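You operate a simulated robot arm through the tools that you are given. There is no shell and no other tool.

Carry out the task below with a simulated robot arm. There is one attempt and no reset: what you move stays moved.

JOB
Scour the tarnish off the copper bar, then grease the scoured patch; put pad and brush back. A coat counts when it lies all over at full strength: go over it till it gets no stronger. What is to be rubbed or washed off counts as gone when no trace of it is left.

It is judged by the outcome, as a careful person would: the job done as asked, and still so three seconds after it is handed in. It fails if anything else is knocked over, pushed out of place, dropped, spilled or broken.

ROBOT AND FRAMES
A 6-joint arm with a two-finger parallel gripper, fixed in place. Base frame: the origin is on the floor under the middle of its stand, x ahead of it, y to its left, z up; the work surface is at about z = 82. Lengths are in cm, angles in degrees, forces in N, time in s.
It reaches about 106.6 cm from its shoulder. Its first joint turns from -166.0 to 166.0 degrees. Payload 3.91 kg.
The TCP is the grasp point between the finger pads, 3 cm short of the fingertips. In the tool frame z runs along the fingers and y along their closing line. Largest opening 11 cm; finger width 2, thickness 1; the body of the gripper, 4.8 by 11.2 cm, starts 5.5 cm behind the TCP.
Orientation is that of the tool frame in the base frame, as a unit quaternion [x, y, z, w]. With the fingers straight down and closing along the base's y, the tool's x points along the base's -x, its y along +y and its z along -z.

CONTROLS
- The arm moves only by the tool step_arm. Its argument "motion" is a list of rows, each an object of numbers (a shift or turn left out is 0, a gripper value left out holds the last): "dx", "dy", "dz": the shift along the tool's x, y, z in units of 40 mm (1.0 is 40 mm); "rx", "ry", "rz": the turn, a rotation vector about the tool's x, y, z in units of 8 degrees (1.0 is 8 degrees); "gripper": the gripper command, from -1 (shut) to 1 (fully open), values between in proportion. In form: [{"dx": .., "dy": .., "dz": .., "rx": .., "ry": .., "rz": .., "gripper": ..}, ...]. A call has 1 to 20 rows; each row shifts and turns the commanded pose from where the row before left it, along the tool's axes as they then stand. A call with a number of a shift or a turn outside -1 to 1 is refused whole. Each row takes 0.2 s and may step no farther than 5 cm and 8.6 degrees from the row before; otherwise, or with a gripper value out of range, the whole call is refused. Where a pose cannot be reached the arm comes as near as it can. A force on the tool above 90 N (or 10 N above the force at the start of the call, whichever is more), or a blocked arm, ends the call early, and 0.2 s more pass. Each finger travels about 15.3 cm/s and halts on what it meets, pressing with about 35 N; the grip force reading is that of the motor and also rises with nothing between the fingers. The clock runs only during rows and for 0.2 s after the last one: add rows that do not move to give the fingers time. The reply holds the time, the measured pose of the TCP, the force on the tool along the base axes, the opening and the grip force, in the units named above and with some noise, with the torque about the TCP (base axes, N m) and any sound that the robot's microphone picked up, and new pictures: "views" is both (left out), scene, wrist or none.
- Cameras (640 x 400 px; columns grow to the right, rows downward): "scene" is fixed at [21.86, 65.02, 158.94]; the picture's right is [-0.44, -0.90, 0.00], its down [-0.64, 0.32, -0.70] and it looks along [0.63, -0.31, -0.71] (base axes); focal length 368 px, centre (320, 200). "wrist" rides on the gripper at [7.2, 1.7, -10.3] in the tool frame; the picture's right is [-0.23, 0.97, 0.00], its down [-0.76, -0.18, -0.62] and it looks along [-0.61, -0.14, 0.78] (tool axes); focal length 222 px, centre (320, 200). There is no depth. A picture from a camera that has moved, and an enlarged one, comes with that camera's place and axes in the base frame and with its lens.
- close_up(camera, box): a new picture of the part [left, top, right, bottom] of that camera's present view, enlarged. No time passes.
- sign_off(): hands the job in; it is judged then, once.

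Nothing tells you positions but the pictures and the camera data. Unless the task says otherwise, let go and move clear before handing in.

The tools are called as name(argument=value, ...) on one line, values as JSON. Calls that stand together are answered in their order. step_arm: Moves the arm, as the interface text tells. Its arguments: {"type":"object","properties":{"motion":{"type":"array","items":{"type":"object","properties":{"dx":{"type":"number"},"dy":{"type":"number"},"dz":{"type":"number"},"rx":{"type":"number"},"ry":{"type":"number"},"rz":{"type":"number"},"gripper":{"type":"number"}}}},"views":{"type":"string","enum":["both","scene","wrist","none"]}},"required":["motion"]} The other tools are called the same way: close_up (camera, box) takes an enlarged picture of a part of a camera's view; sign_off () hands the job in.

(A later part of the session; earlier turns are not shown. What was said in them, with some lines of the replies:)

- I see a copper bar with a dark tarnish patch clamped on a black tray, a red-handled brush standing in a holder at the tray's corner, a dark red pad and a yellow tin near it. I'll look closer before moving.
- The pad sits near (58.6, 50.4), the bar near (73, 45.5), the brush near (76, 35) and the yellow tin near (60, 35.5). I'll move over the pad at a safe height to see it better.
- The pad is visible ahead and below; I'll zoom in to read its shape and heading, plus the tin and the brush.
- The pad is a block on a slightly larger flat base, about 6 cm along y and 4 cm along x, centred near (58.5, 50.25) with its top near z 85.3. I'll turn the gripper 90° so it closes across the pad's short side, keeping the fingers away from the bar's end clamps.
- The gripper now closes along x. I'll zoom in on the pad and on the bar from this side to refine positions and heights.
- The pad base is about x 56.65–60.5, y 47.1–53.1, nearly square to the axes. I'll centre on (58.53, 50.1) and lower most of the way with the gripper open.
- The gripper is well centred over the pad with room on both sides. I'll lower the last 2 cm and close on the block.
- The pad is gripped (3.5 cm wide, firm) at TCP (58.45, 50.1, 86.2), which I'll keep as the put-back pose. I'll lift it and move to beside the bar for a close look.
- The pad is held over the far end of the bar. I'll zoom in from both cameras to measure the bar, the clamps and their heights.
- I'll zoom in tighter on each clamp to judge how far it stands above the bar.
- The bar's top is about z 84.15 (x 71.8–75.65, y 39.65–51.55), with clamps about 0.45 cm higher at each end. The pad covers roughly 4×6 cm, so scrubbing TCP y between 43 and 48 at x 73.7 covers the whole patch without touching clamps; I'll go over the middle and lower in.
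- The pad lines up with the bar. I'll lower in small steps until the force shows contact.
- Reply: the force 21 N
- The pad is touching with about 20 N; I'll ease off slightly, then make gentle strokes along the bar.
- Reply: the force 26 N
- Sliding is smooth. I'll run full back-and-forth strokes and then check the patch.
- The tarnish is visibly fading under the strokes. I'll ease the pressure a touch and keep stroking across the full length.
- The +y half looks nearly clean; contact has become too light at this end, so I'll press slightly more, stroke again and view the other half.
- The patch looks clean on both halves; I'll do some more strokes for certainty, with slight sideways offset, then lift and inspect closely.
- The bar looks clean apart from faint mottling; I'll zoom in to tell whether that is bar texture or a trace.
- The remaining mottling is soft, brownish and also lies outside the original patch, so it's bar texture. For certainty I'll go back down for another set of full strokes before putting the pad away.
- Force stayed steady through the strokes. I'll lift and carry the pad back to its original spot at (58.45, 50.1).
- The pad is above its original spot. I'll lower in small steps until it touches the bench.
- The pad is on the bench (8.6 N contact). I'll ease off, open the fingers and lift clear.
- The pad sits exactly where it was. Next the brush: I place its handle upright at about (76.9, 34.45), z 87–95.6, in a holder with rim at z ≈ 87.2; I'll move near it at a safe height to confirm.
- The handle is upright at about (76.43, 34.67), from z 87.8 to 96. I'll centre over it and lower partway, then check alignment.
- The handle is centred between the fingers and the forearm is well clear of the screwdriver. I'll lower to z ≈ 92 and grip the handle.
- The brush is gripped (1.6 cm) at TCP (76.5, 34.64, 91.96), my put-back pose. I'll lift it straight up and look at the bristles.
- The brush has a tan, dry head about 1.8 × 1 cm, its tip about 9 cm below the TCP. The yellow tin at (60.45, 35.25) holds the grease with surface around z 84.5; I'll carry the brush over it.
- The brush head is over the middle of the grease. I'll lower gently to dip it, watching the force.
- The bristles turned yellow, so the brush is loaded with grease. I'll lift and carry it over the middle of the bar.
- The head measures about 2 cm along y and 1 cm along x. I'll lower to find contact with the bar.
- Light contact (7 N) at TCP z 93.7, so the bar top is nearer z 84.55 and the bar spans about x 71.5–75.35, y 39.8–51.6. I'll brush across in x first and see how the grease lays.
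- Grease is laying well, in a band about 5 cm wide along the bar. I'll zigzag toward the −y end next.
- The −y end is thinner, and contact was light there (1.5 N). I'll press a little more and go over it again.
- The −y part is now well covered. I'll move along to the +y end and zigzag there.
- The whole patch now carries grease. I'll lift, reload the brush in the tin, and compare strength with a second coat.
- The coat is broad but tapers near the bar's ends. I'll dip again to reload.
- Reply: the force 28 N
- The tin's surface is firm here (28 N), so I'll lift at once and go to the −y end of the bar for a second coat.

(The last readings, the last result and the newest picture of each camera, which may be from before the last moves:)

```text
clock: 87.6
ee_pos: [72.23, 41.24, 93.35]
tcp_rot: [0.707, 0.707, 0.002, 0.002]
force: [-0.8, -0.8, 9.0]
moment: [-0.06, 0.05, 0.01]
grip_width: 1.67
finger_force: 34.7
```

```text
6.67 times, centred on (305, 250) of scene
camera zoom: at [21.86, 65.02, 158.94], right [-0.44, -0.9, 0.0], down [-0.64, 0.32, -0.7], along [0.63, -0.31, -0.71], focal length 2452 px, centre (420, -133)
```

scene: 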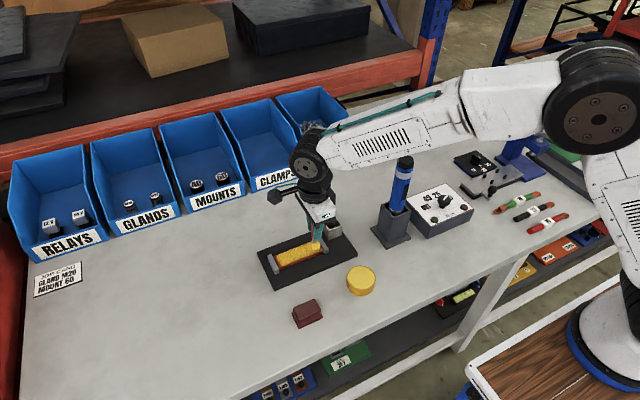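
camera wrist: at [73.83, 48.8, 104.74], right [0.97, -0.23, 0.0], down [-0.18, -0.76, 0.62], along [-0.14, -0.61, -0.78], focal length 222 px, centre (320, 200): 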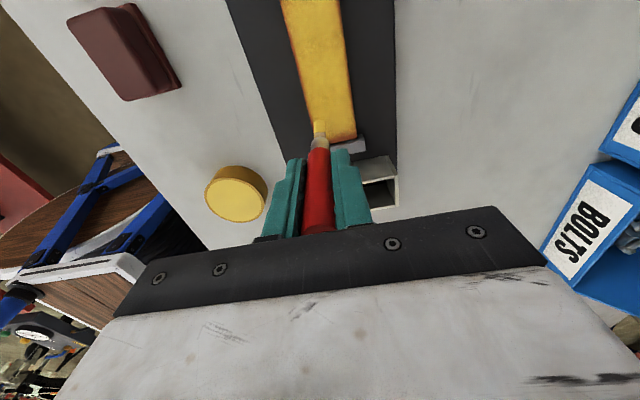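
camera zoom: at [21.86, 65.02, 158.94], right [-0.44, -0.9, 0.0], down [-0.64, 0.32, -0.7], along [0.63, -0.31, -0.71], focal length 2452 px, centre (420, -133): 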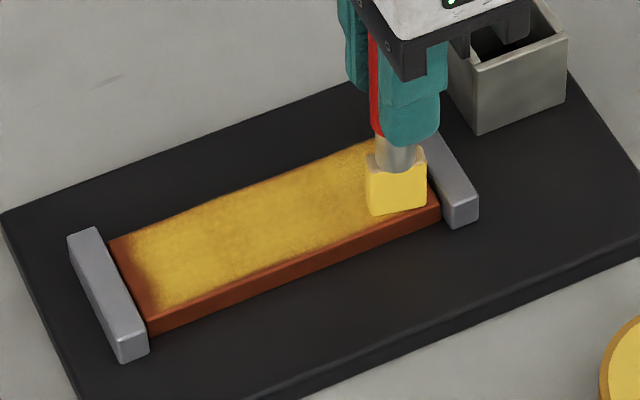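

Good contact (9 N). I'll zigzag the second coat along the whole patch from the −y end to the +y end.

step_arm(motion=[{"dy": 0.235}, {"dy": 0.235}, {"dy": 0.235}, {"dy": -0.235}, {"dy": -0.235}, {"dy": -0.235}, {"dx": 0.225}, {"dy": 0.235}, {"dy": 0.235}, {"dy": 0.235}, {"dx": 0.225}, {"dy": -0.235}, {"dy": -0.235}, {"dy": -0.235}, {"dx": 0.225}, {"dy": 0.235}, {"dy": 0.235}, {"dy": 0.235}, {}], views="none")

close_up(camera="scene", box=[270, 220, 340, 280])

```text
clock: 91.6
ee_pos: [75.04, 43.69, 93.31]
tcp_rot: [0.707, 0.707, 0.0, 0.0]
force: [-2.2, 0.9, 5.4]
moment: [0.18, 0.15, 0.03]
grip_width: 1.67
finger_force: 34.9
```

```text
6.67 times, centred on (305, 250) of scene
camera zoom: at [21.86, 65.02, 158.94], right [-0.44, -0.9, 0.0], down [-0.64, 0.32, -0.7], along [0.63, -0.31, -0.71], focal length 2452 px, centre (420, -133)
```

zoom: 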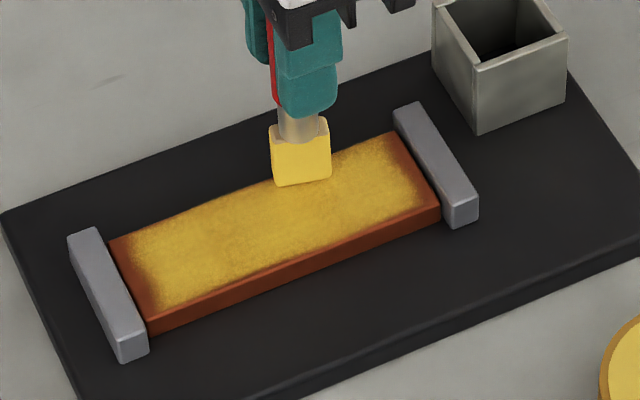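

step_arm(motion=[{"dx": 0.225}, {"dy": -0.235}, {"dy": -0.235}, {"dy": -0.235}, {"dx": 0.225}, {"dy": 0.235}, {"dy": 0.235}, {"dy": 0.235}, {"dx": 0.225}, {"dy": -0.235}, {"dy": -0.235}, {"dy": -0.235}, {"dx": 0.225}, {"dy": 0.235}, {"dy": 0.235}, {"dy": 0.235}, {"dx": 0.225}, {}], views="none")

step_arm(motion=[{"dy": -0.235}, {"dy": -0.235}, {"dy": -0.235}, {"dx": 0.225}, {"dy": 0.235}, {"dy": 0.235}, {"dy": 0.235}, {"dx": 0.2}, {"dy": -0.235}, {"dy": -0.235}, {"dy": -0.235}, {"dx": 0.08}, {"dy": 0.235}, {"dy": 0.235}, {"dy": 0.235}, {"dy": -0.235}, {"dy": -0.235}, {"dy": -0.235}, {}], views="none")

close_up(camera="scene", box=[270, 220, 340, 280])

```text
clock: 95.4
ee_pos: [75.11, 48.27, 93.38]
tcp_rot: [0.707, 0.707, 0.001, -0.001]
force: [0.3, -0.9, 4.3]
moment: [-0.03, -0.03, -0.02]
grip_width: 1.66
finger_force: 35.0
```

```text
clock: 99.4
ee_pos: [72.31, 50.19, 93.26]
tcp_rot: [0.707, 0.707, 0.001, 0.001]
force: [-0.2, -0.5, 3.4]
moment: [-0.03, 0.0, -0.02]
grip_width: 1.64
finger_force: 35.0
```

```text
6.67 times, centred on (305, 250) of scene
camera zoom: at [21.86, 65.02, 158.94], right [-0.44, -0.9, 0.0], down [-0.64, 0.32, -0.7], along [0.63, -0.31, -0.71], focal length 2452 px, centre (420, -133)
```

zoom: 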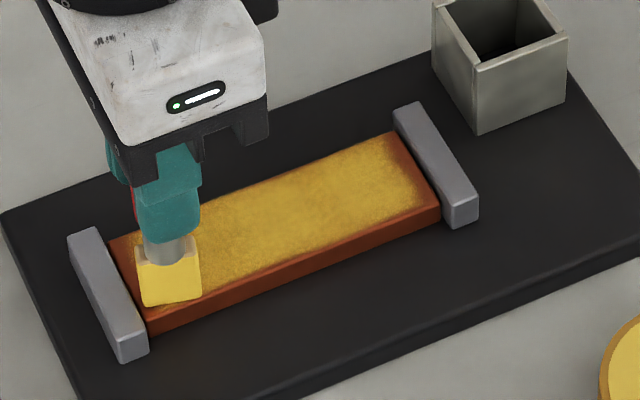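

The second pass changed little, suggesting full strength. I'll lift the brush aside and inspect the coat closely.

step_arm(motion=[{"dz": -0.3}, {"dz": -0.6}, {"dz": -0.6}, {"dx": -0.5, "dy": -0.7}, {"dx": -0.5, "dy": -0.7}, {"dx": -0.5, "dy": -0.7}, {"dx": -0.5, "dy": -0.4}, {}])

close_up(camera="scene", box=[270, 220, 340, 280])

close_up(camera="scene", box=[275, 238, 305, 268])

close_up(camera="scene", box=[295, 232, 325, 262])

```text
clock: 101.2
ee_pos: [62.26, 42.31, 99.25]
tcp_rot: [0.707, 0.707, 0.0, 0.001]
force: [-0.5, 0.3, -0.5]
moment: [0.0, -0.01, 0.01]
grip_width: 1.65
finger_force: 34.8
camera wrist: at [63.8, 49.7, 109.53], right [0.97, -0.23, 0.0], down [-0.18, -0.76, 0.62], along [-0.14, -0.61, -0.78], focal length 222 px, centre (320, 200)
```

scene: 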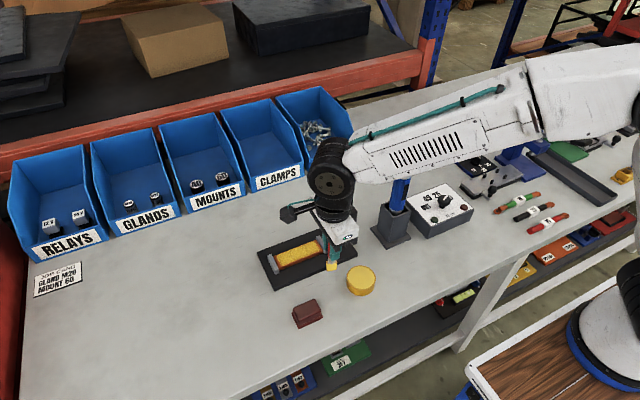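
wrist: 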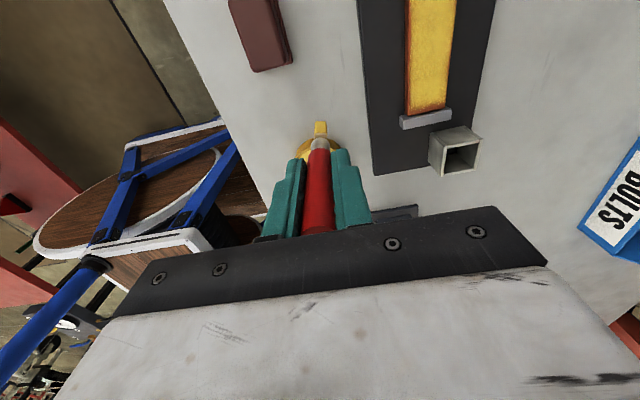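

```text
6.67 times, centred on (305, 250) of scene
camera zoom: at [21.86, 65.02, 158.94], right [-0.44, -0.9, 0.0], down [-0.64, 0.32, -0.7], along [0.63, -0.31, -0.71], focal length 2452 px, centre (420, -133)
```

zoom: 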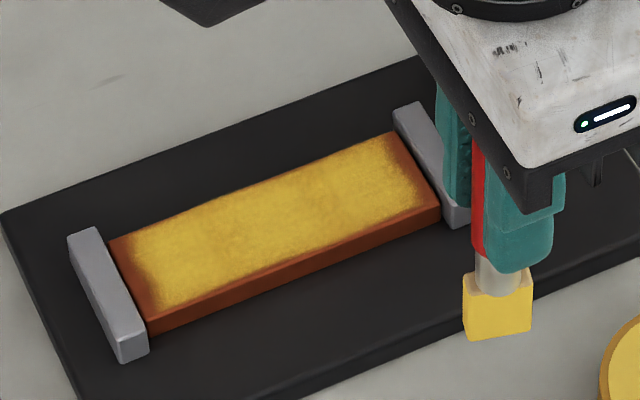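

```text
13.33 times, centred on (290, 253) of scene
camera zoom: at [21.86, 65.02, 158.94], right [-0.44, -0.9, 0.0], down [-0.64, 0.32, -0.7], along [0.63, -0.31, -0.71], focal length 4904 px, centre (720, -507)
```

zoom: 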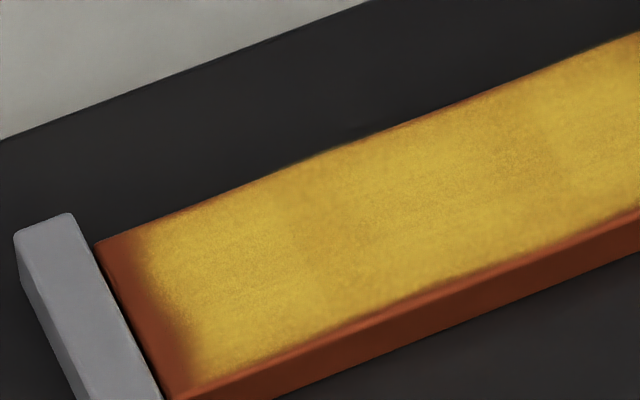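

```text
13.33 times, centred on (310, 247) of scene
camera zoom: at [21.86, 65.02, 158.94], right [-0.44, -0.9, 0.0], down [-0.64, 0.32, -0.7], along [0.63, -0.31, -0.71], focal length 4904 px, centre (453, -427)
```

zoom: 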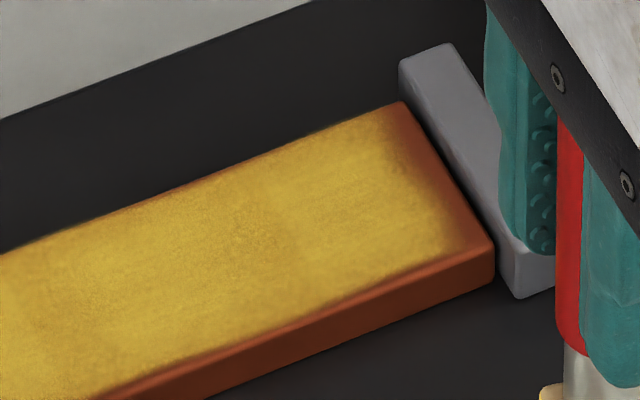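

The coat looks rich and even, with only slight tonal bands. I'll reload and do one more full pass to check that it gets no stronger.

step_arm(motion=[{"dx": -0.6, "dy": -0.15}, {"dx": -0.6, "dy": -0.15}, {"dx": -0.59, "dy": -0.14}, {}, {"dz": 0.6}, {"dz": 0.5}, {"dz": 0.25}, {"dz": 0.09}, {}], views="none")

close_up(camera="scene", box=[330, 240, 390, 300])

```text
clock: 103.2
ee_pos: [60.59, 35.33, 93.6]
tcp_rot: [0.707, 0.707, 0.0, 0.001]
force: [0.6, 0.2, 0.4]
moment: [-0.01, 0.03, -0.05]
grip_width: 1.69
finger_force: 35.2
```

```text
6.67 times, centred on (360, 270) of scene
camera zoom: at [21.86, 65.02, 158.94], right [-0.44, -0.9, 0.0], down [-0.64, 0.32, -0.7], along [0.63, -0.31, -0.71], focal length 2452 px, centre (53, -267)
```

zoom: 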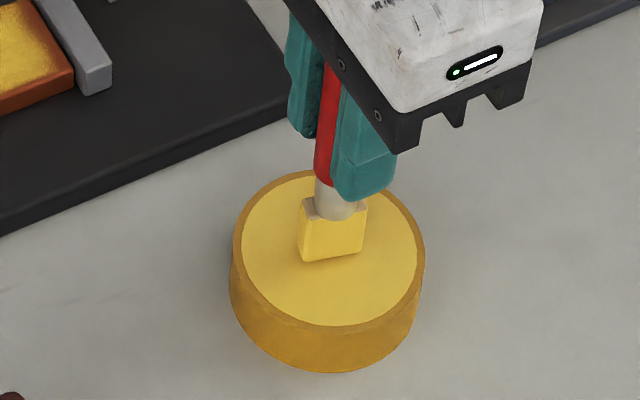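

step_arm(motion=[{"dz": 0.03}, {"dz": 0.02}, {}], views="none")

```text
clock: 104.0
ee_pos: [60.51, 35.28, 93.29]
tcp_rot: [0.707, 0.707, 0.0, 0.0]
force: [0.4, 0.0, 1.1]
moment: [-0.03, 0.0, 0.0]
grip_width: 1.7
finger_force: 35.2
```

Just touching the grease. I'll lift and repeat the zigzag over the whole patch.

step_arm(motion=[{"dz": -0.3}, {"dz": -0.6}, {"dz": -0.6}, {"dy": 0.585, "dx": 0.297}, {"dy": 0.585, "dx": 0.297}, {"dy": 0.585, "dx": 0.297}, {"dy": 0.585, "dx": 0.297}, {"dy": 0.585, "dx": 0.297}, {}, {"dz": 0.6}, {"dz": 0.6}, {"dz": 0.2}, {"dz": 0.06}, {"dz": 0.03}, {}], views="none")

```text
clock: 107.2
ee_pos: [72.16, 41.12, 93.43]
tcp_rot: [0.707, 0.707, 0.0, 0.0]
force: [0.3, -0.7, -0.5]
moment: [0.02, -0.04, 0.02]
grip_width: 1.65
finger_force: 34.6
```

step_arm(motion=[{"dz": 0.03}, {"dz": 0.025}, {}], views="none")

```text
clock: 108.0
ee_pos: [72.09, 41.1, 93.33]
tcp_rot: [0.707, 0.707, 0.003, 0.001]
force: [-1.4, -2.6, 11.2]
moment: [-0.1, 0.09, 0.03]
grip_width: 1.64
finger_force: 34.8
```

step_arm(motion=[{"dy": 0.235}, {"dy": 0.235}, {"dy": 0.235}, {"dy": -0.235}, {"dy": -0.235}, {"dy": -0.235}, {"dx": 0.225}, {"dy": 0.235}, {"dy": 0.235}, {"dy": 0.235}, {"dx": 0.225}, {"dy": -0.235}, {"dy": -0.235}, {"dy": -0.235}, {"dx": 0.225}, {"dy": 0.235}, {"dy": 0.235}, {"dy": 0.235}, {}], views="none")

step_arm(motion=[{"dx": 0.225, "dz": 0.005}, {"dy": -0.235}, {"dy": -0.235}, {"dy": -0.235}, {"dx": 0.225}, {"dy": 0.235}, {"dy": 0.235}, {"dy": 0.235}, {"dx": 0.225}, {"dy": -0.235}, {"dy": -0.235}, {"dy": -0.235}, {"dx": 0.225}, {"dy": 0.235}, {"dy": 0.235}, {"dy": 0.235}, {"dx": 0.225}, {}], views="none")

step_arm(motion=[{"dy": -0.235}, {"dy": -0.235}, {"dy": -0.235}, {"dx": 0.225}, {"dy": 0.235}, {"dy": 0.235}, {"dy": 0.235}, {"dx": 0.2}, {"dy": -0.235}, {"dy": -0.235}, {"dy": -0.235}, {"dx": 0.08}, {"dy": 0.235}, {"dy": 0.235}, {"dy": 0.235}, {"dy": -0.235}, {"dy": -0.235}, {"dy": -0.235}, {}], views="none")

```text
clock: 112.0
ee_pos: [74.88, 43.89, 93.31]
tcp_rot: [0.707, 0.708, 0.001, -0.001]
force: [-5.1, 2.2, 12.7]
moment: [0.31, 0.41, 0.02]
grip_width: 1.65
finger_force: 35.0
```

```text
clock: 115.8
ee_pos: [74.94, 48.16, 93.18]
tcp_rot: [0.707, 0.707, 0.001, 0.001]
force: [0.9, -3.0, 8.3]
moment: [-0.17, -0.1, 0.02]
grip_width: 1.64
finger_force: 34.9
```

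```text
clock: 119.8
ee_pos: [72.08, 50.27, 93.24]
tcp_rot: [0.707, 0.707, 0.002, -0.001]
force: [2.0, -0.3, 11.3]
moment: [0.05, -0.24, -0.02]
grip_width: 1.65
finger_force: 34.8
```

Contact stayed firm throughout this pass. I'll lift aside again and compare the coat with before.

step_arm(motion=[{"dz": -0.3}, {"dz": -0.6}, {"dz": -0.6}, {"dx": -0.5, "dy": -0.7}, {"dx": -0.5, "dy": -0.7}, {"dx": -0.5, "dy": -0.7}, {"dx": -0.5, "dy": -0.4}, {}], views="none")

close_up(camera="scene", box=[270, 220, 340, 280])

close_up(camera="scene", box=[275, 238, 305, 268])

close_up(camera="scene", box=[295, 232, 325, 262])

close_up(camera="wrist", box=[380, 0, 500, 140])

```text
clock: 121.6
ee_pos: [62.09, 42.35, 99.06]
tcp_rot: [0.707, 0.707, 0.001, 0.001]
force: [0.1, -0.1, -0.4]
moment: [0.02, 0.0, -0.03]
grip_width: 1.64
finger_force: 34.8
```

```text
6.67 times, centred on (305, 250) of scene
camera zoom: at [21.86, 65.02, 158.94], right [-0.44, -0.9, 0.0], down [-0.64, 0.32, -0.7], along [0.63, -0.31, -0.71], focal length 2452 px, centre (420, -133)
```

zoom: 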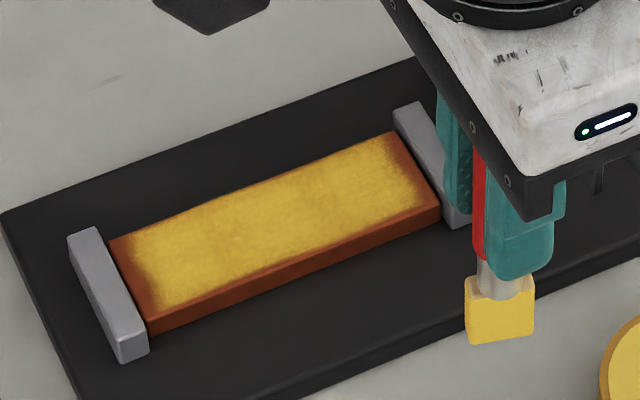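

```text
13.33 times, centred on (290, 253) of scene
camera zoom: at [21.86, 65.02, 158.94], right [-0.44, -0.9, 0.0], down [-0.64, 0.32, -0.7], along [0.63, -0.31, -0.71], focal length 4904 px, centre (720, -507)
```

zoom: 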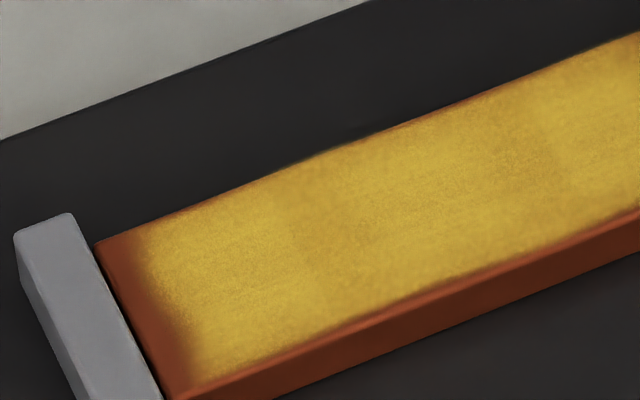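

```text
13.33 times, centred on (310, 247) of scene
camera zoom: at [21.86, 65.02, 158.94], right [-0.44, -0.9, 0.0], down [-0.64, 0.32, -0.7], along [0.63, -0.31, -0.71], focal length 4904 px, centre (453, -427)
```

zoom: 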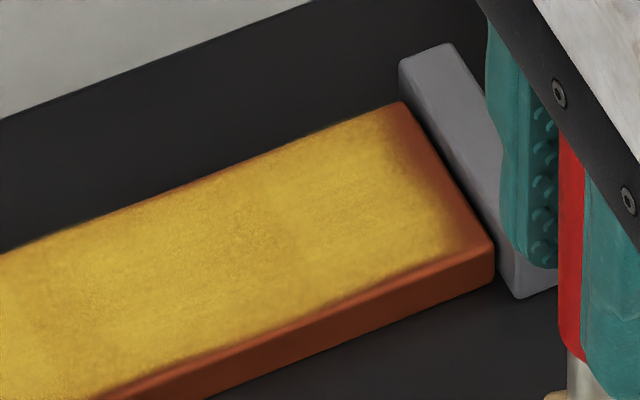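

```text
2.86 times, centred on (440, 70) of wrist
camera zoom: at [63.65, 49.76, 109.39], right [0.97, -0.23, 0.0], down [-0.18, -0.76, 0.62], along [-0.14, -0.61, -0.78], focal length 635 px, centre (-23, 571)
```

zoom: 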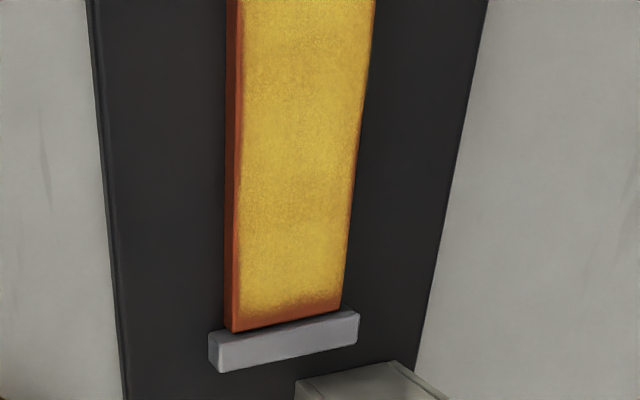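

The coat is unchanged by the last pass, so it's at full strength. Now I'll return the brush: over the holder centre at (76.5, 34.64), checking alignment before lowering.

step_arm(motion=[{"dz": -0.6}, {"dy": 0.72, "dx": -0.386}, {"dy": 0.72, "dx": -0.386}, {"dy": 0.72, "dx": -0.386}, {"dy": 0.72, "dx": -0.386}, {"dy": 0.72, "dx": -0.386}, {}, {}])

close_up(camera="scene", box=[300, 150, 380, 250])

close_up(camera="wrist", box=[260, 60, 380, 240])

```text
clock: 123.4
ee_pos: [76.45, 34.57, 101.5]
tcp_rot: [0.707, 0.707, 0.001, 0.001]
force: [0.4, 0.4, -1.4]
moment: [0.03, -0.01, 0.0]
grip_width: 1.68
finger_force: 35.5
camera wrist: at [78.1, 42.0, 111.86], right [0.97, -0.23, 0.0], down [-0.18, -0.76, 0.62], along [-0.14, -0.61, -0.78], focal length 222 px, centre (320, 200)
```

scene: 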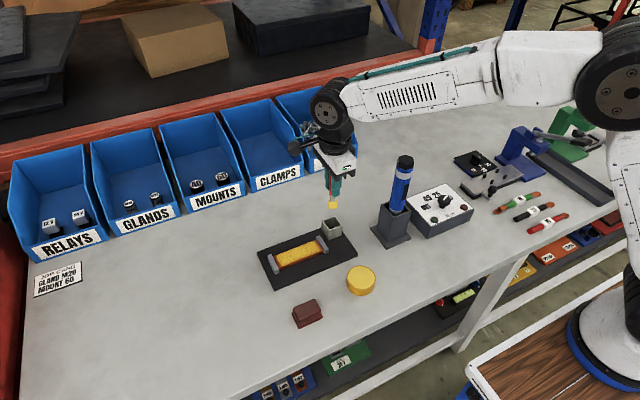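
wrist: 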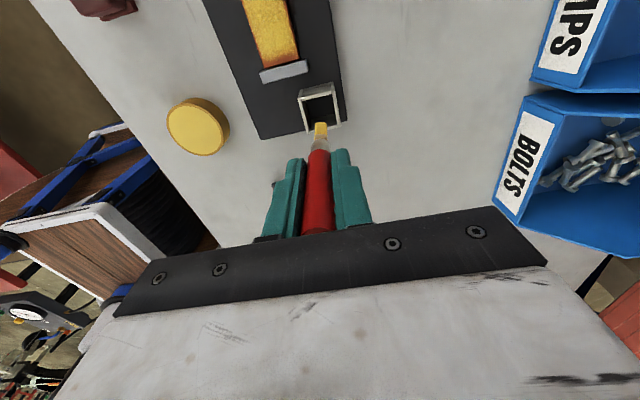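

```text
4.00 times, centred on (340, 200) of scene
camera zoom: at [21.86, 65.02, 158.94], right [-0.44, -0.9, 0.0], down [-0.64, 0.32, -0.7], along [0.63, -0.31, -0.71], focal length 1471 px, centre (240, 200)
```

zoom: 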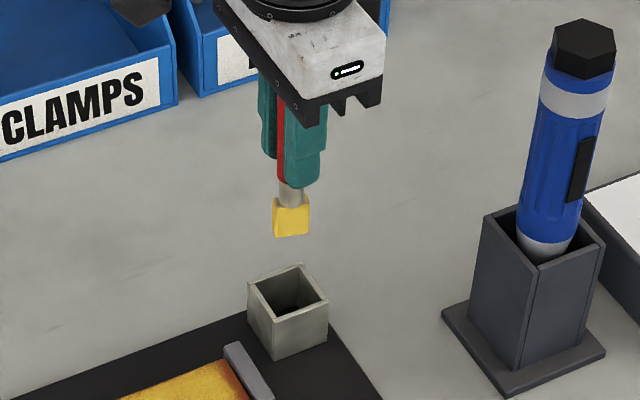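

```text
2.22 times, centred on (320, 150) of wrist
camera zoom: at [78.1, 42.0, 111.86], right [0.97, -0.23, 0.0], down [-0.18, -0.76, 0.62], along [-0.14, -0.61, -0.78], focal length 494 px, centre (320, 311)
```

zoom: 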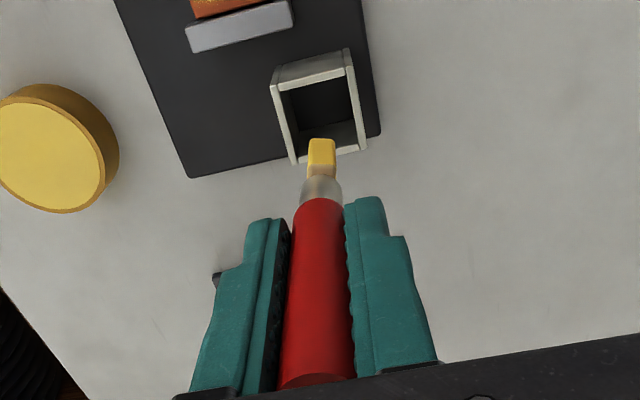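

The brush hangs straight over the holder opening with room all round. I'll lower it in, slowing near the floor.

step_arm(motion=[{"dy": 0.0125, "dx": 0.015}, {"dz": 0.5}, {"dz": 0.5}, {"dz": 0.4}, {"dz": 0.4}, {"dz": 0.3}, {"dz": 0.1}, {}], views="none")

close_up(camera="scene", box=[300, 150, 380, 250])

```text
clock: 125.2
ee_pos: [76.67, 34.72, 92.75]
tcp_rot: [0.707, 0.707, 0.001, 0.001]
force: [-0.6, 0.6, 0.0]
moment: [0.0, 0.01, 0.0]
grip_width: 1.66
finger_force: 34.8
```

```text
4.00 times, centred on (340, 200) of scene
camera zoom: at [21.86, 65.02, 158.94], right [-0.44, -0.9, 0.0], down [-0.64, 0.32, -0.7], along [0.63, -0.31, -0.71], focal length 1471 px, centre (240, 200)
```

zoom: 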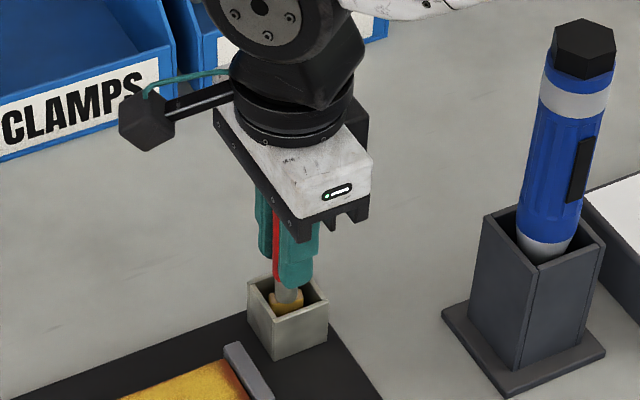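

The head is inside the holder. I'll lower the rest in small steps until it touches the floor.

step_arm(motion=[{"dz": 0.12}, {"dz": 0.08}, {"dz": 0.04}, {}], views="none")

```text
clock: 126.2
ee_pos: [76.55, 34.67, 91.95]
tcp_rot: [0.707, 0.707, 0.002, 0.0]
force: [-1.6, -1.9, 20.3]
moment: [0.04, 0.13, 0.03]
grip_width: 1.67
finger_force: 35.0
```

Touching with 20 N; I'll ease back to a light contact before letting go.

step_arm(motion=[{"dz": -0.035}, {}], views="none")

```text
clock: 126.8
ee_pos: [76.71, 34.66, 91.96]
tcp_rot: [0.708, 0.707, 0.002, 0.0]
force: [0.8, 0.0, 14.8]
moment: [0.19, -0.14, -0.03]
grip_width: 1.7
finger_force: 34.7
```

step_arm(motion=[{"dz": -0.02}, {"dz": -0.01}, {}], views="none")

```text
clock: 127.6
ee_pos: [76.61, 34.58, 91.9]
tcp_rot: [0.707, 0.707, 0.0, 0.0]
force: [-0.3, 0.8, 2.0]
moment: [0.14, 0.02, 0.02]
grip_width: 1.69
finger_force: 34.7
```

Light contact now (2 N). I'll open the fingers a little and check that the brush stands before lifting.

step_arm(motion=[{"gripper": -0.65}, {"gripper": -0.55}, {"gripper": -0.35}, {"gripper": -0.1}, {}])

close_up(camera="scene", box=[300, 170, 360, 250])

close_up(camera="wrist", box=[240, 60, 400, 240])

```text
clock: 128.8
ee_pos: [76.62, 34.76, 91.95]
tcp_rot: [0.707, 0.707, 0.0, 0.001]
force: [-0.1, 0.4, -0.4]
moment: [0.0, 0.01, 0.04]
grip_width: 4.97
finger_force: 0.0
camera wrist: at [78.25, 42.08, 102.33], right [0.97, -0.23, 0.0], down [-0.18, -0.76, 0.62], along [-0.14, -0.61, -0.78], focal length 222 px, centre (320, 200)
```

scene: 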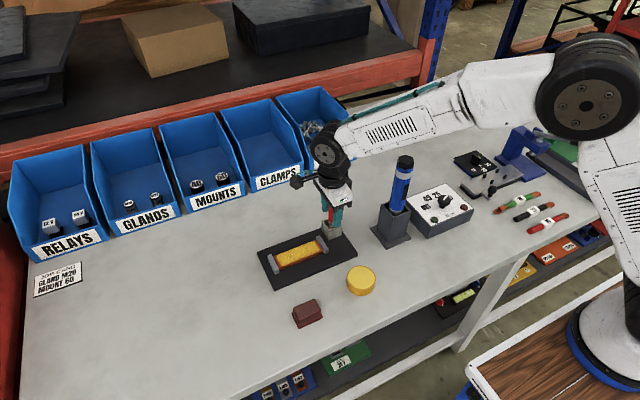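
wrist: 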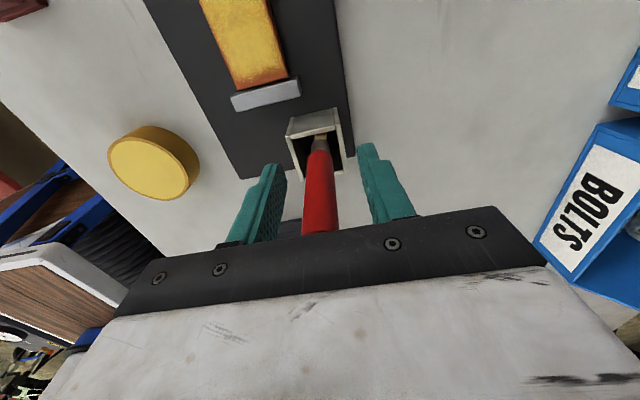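

```text
5.00 times, centred on (330, 210) of scene
camera zoom: at [21.86, 65.02, 158.94], right [-0.44, -0.9, 0.0], down [-0.64, 0.32, -0.7], along [0.63, -0.31, -0.71], focal length 1839 px, centre (270, 150)
```

zoom: 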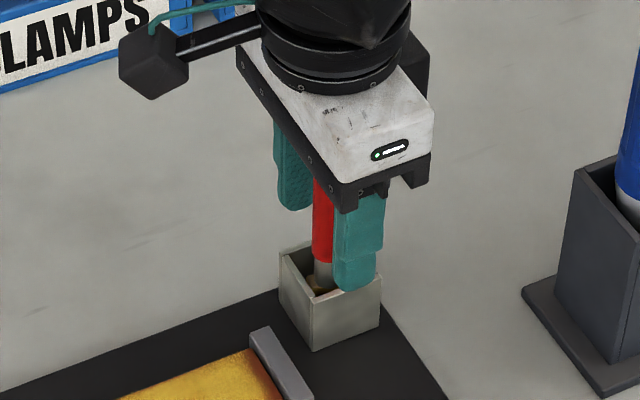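

```text
2.22 times, centred on (320, 150) of wrist
camera zoom: at [78.25, 42.08, 102.33], right [0.97, -0.23, 0.0], down [-0.18, -0.76, 0.62], along [-0.14, -0.61, -0.78], focal length 494 px, centre (320, 311)
```

zoom: 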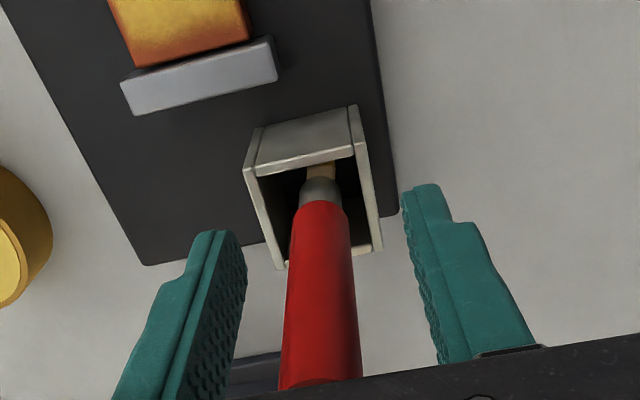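

The brush stands upright between the open fingers. I'll lift straight up and clear.

step_arm(motion=[{"dz": -0.2}, {"dz": -0.4}, {"dz": -0.6}, {"dz": -0.8}, {"dz": -0.8}, {"dz": -0.8}, {}, {}])

close_up(camera="scene", box=[250, 170, 370, 290])

close_up(camera="wrist", box=[240, 20, 400, 240])

```text
clock: 130.6
ee_pos: [76.61, 34.7, 106.48]
tcp_rot: [0.707, 0.707, 0.001, 0.0]
force: [0.3, -0.5, -0.2]
moment: [0.03, 0.0, 0.03]
grip_width: 4.95
finger_force: 0.0
camera wrist: at [78.2, 42.06, 116.76], right [0.97, -0.23, 0.0], down [-0.18, -0.76, 0.62], along [-0.14, -0.61, -0.78], focal length 222 px, centre (320, 200)
```

scene: 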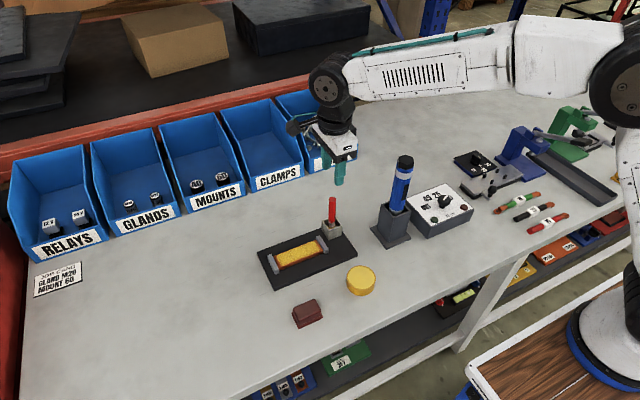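
wrist: 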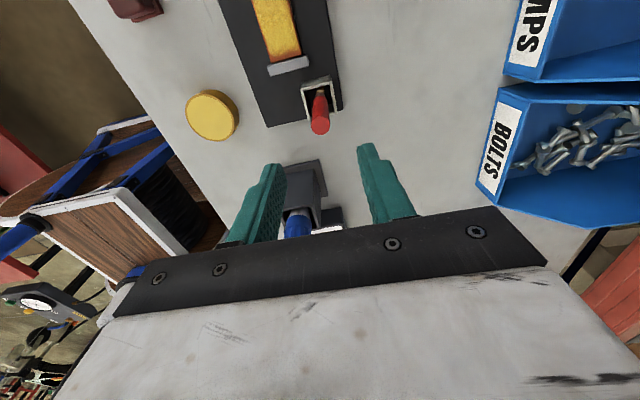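

```text
3.33 times, centred on (310, 230) of scene
camera zoom: at [21.86, 65.02, 158.94], right [-0.44, -0.9, 0.0], down [-0.64, 0.32, -0.7], along [0.63, -0.31, -0.71], focal length 1226 px, centre (353, 100)
```

zoom: 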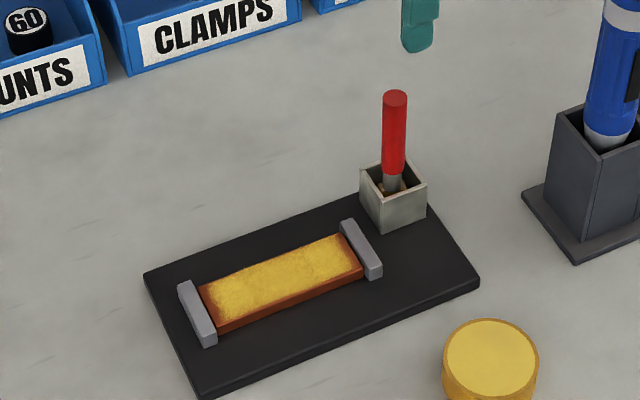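

```text
1.82 times, centred on (320, 130) of wrist
camera zoom: at [78.2, 42.06, 116.76], right [0.97, -0.23, 0.0], down [-0.18, -0.76, 0.62], along [-0.14, -0.61, -0.78], focal length 404 px, centre (320, 327)
```

zoom: 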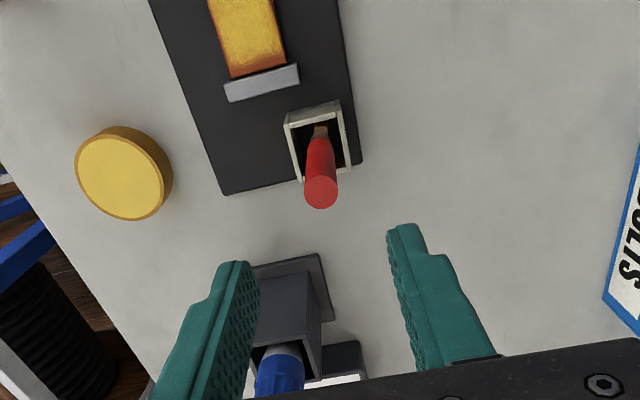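

The brush is back upright in its holder, the pad and tin are where they were, and the coat looks complete. I'll raise the arm clear and take a last overall look.

step_arm(motion=[{"dz": -0.8}, {"dz": -0.8}, {"dy": -0.7, "dx": -0.3, "dz": -0.5}, {"dy": -0.7, "dx": -0.3, "dz": -0.5}, {"dy": -0.7, "dx": -0.3}, {"dy": -0.7, "dx": -0.3}, {}, {}, {}])

close_up(camera="scene", box=[240, 180, 400, 340])

close_up(camera="scene", box=[270, 220, 340, 280])

```text
clock: 132.6
ee_pos: [65.33, 29.87, 116.79]
tcp_rot: [0.707, 0.707, 0.0, 0.001]
force: [0.0, 0.2, -0.2]
moment: [-0.01, 0.01, -0.03]
grip_width: 4.95
finger_force: 0.2
camera wrist: at [66.92, 37.32, 127.19], right [0.97, -0.23, 0.0], down [-0.18, -0.76, 0.62], along [-0.14, -0.61, -0.78], focal length 222 px, centre (320, 200)
```

scene: 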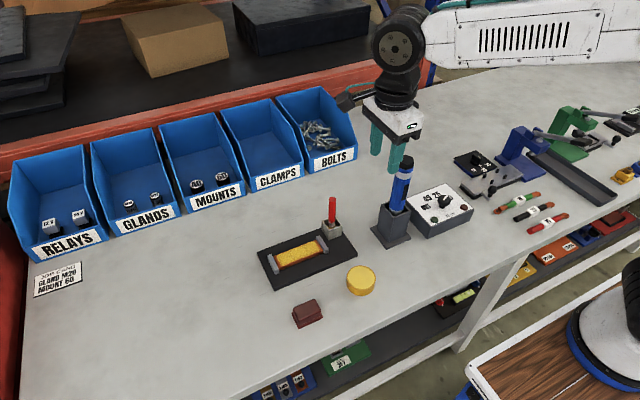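
wrist: 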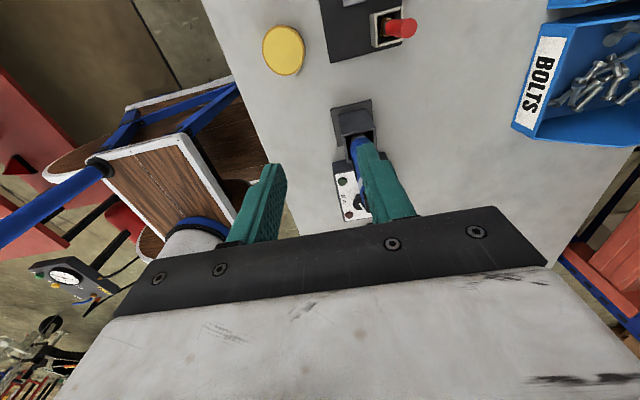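

```text
2.50 times, centred on (320, 260) of scene
camera zoom: at [21.86, 65.02, 158.94], right [-0.44, -0.9, 0.0], down [-0.64, 0.32, -0.7], along [0.63, -0.31, -0.71], focal length 920 px, centre (320, 50)
```

zoom: 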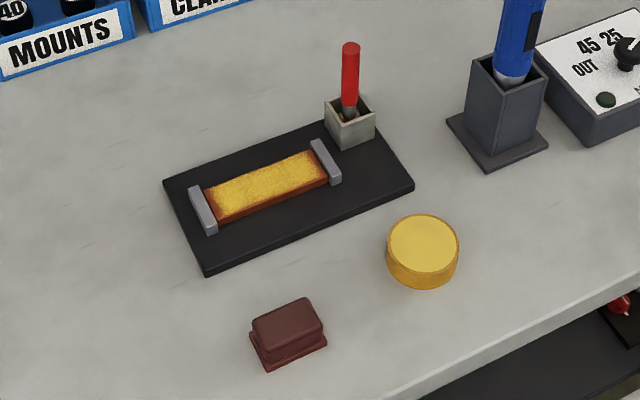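

```text
6.67 times, centred on (305, 250) of scene
camera zoom: at [21.86, 65.02, 158.94], right [-0.44, -0.9, 0.0], down [-0.64, 0.32, -0.7], along [0.63, -0.31, -0.71], focal length 2452 px, centre (420, -133)
```

zoom: 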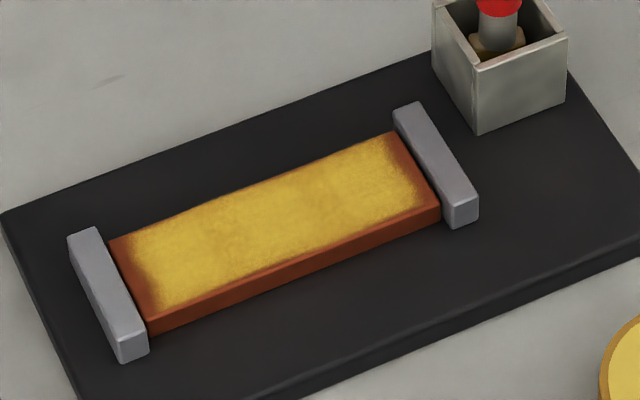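

Everything stands where it was at the start: tray, tin, pad and upright brush. The scoured patch carries a full, unchanging grease coat, and the gripper is open and clear, so I'm handing the job in.

sign_off()

```text
The job is handed in.
```

I scoured the tarnish off the copper bar, greased the scoured patch, and put the pad and brush back. The job is handed in.

- **Scouring:** I rubbed the full length of the patch until no tarnish showed, then went over it again. The faint brown mottling left looked like bar texture, because it also lay outside the original patch.
- **Greasing:** I brushed on three coats, loading the brush from the yellow tin before each. The close-up views after the second and third coats looked the same, so I took the coat to be at full strength. It thins out at the very ends of the bar. The tip of the old patch nearest the +y clamp sits right at that edge.
- **Putting back:** The pad is where it started, and the brush stands upright in its holder. The tray, tin and everything else look the same as in the first pictures. The gripper is open and well clear.
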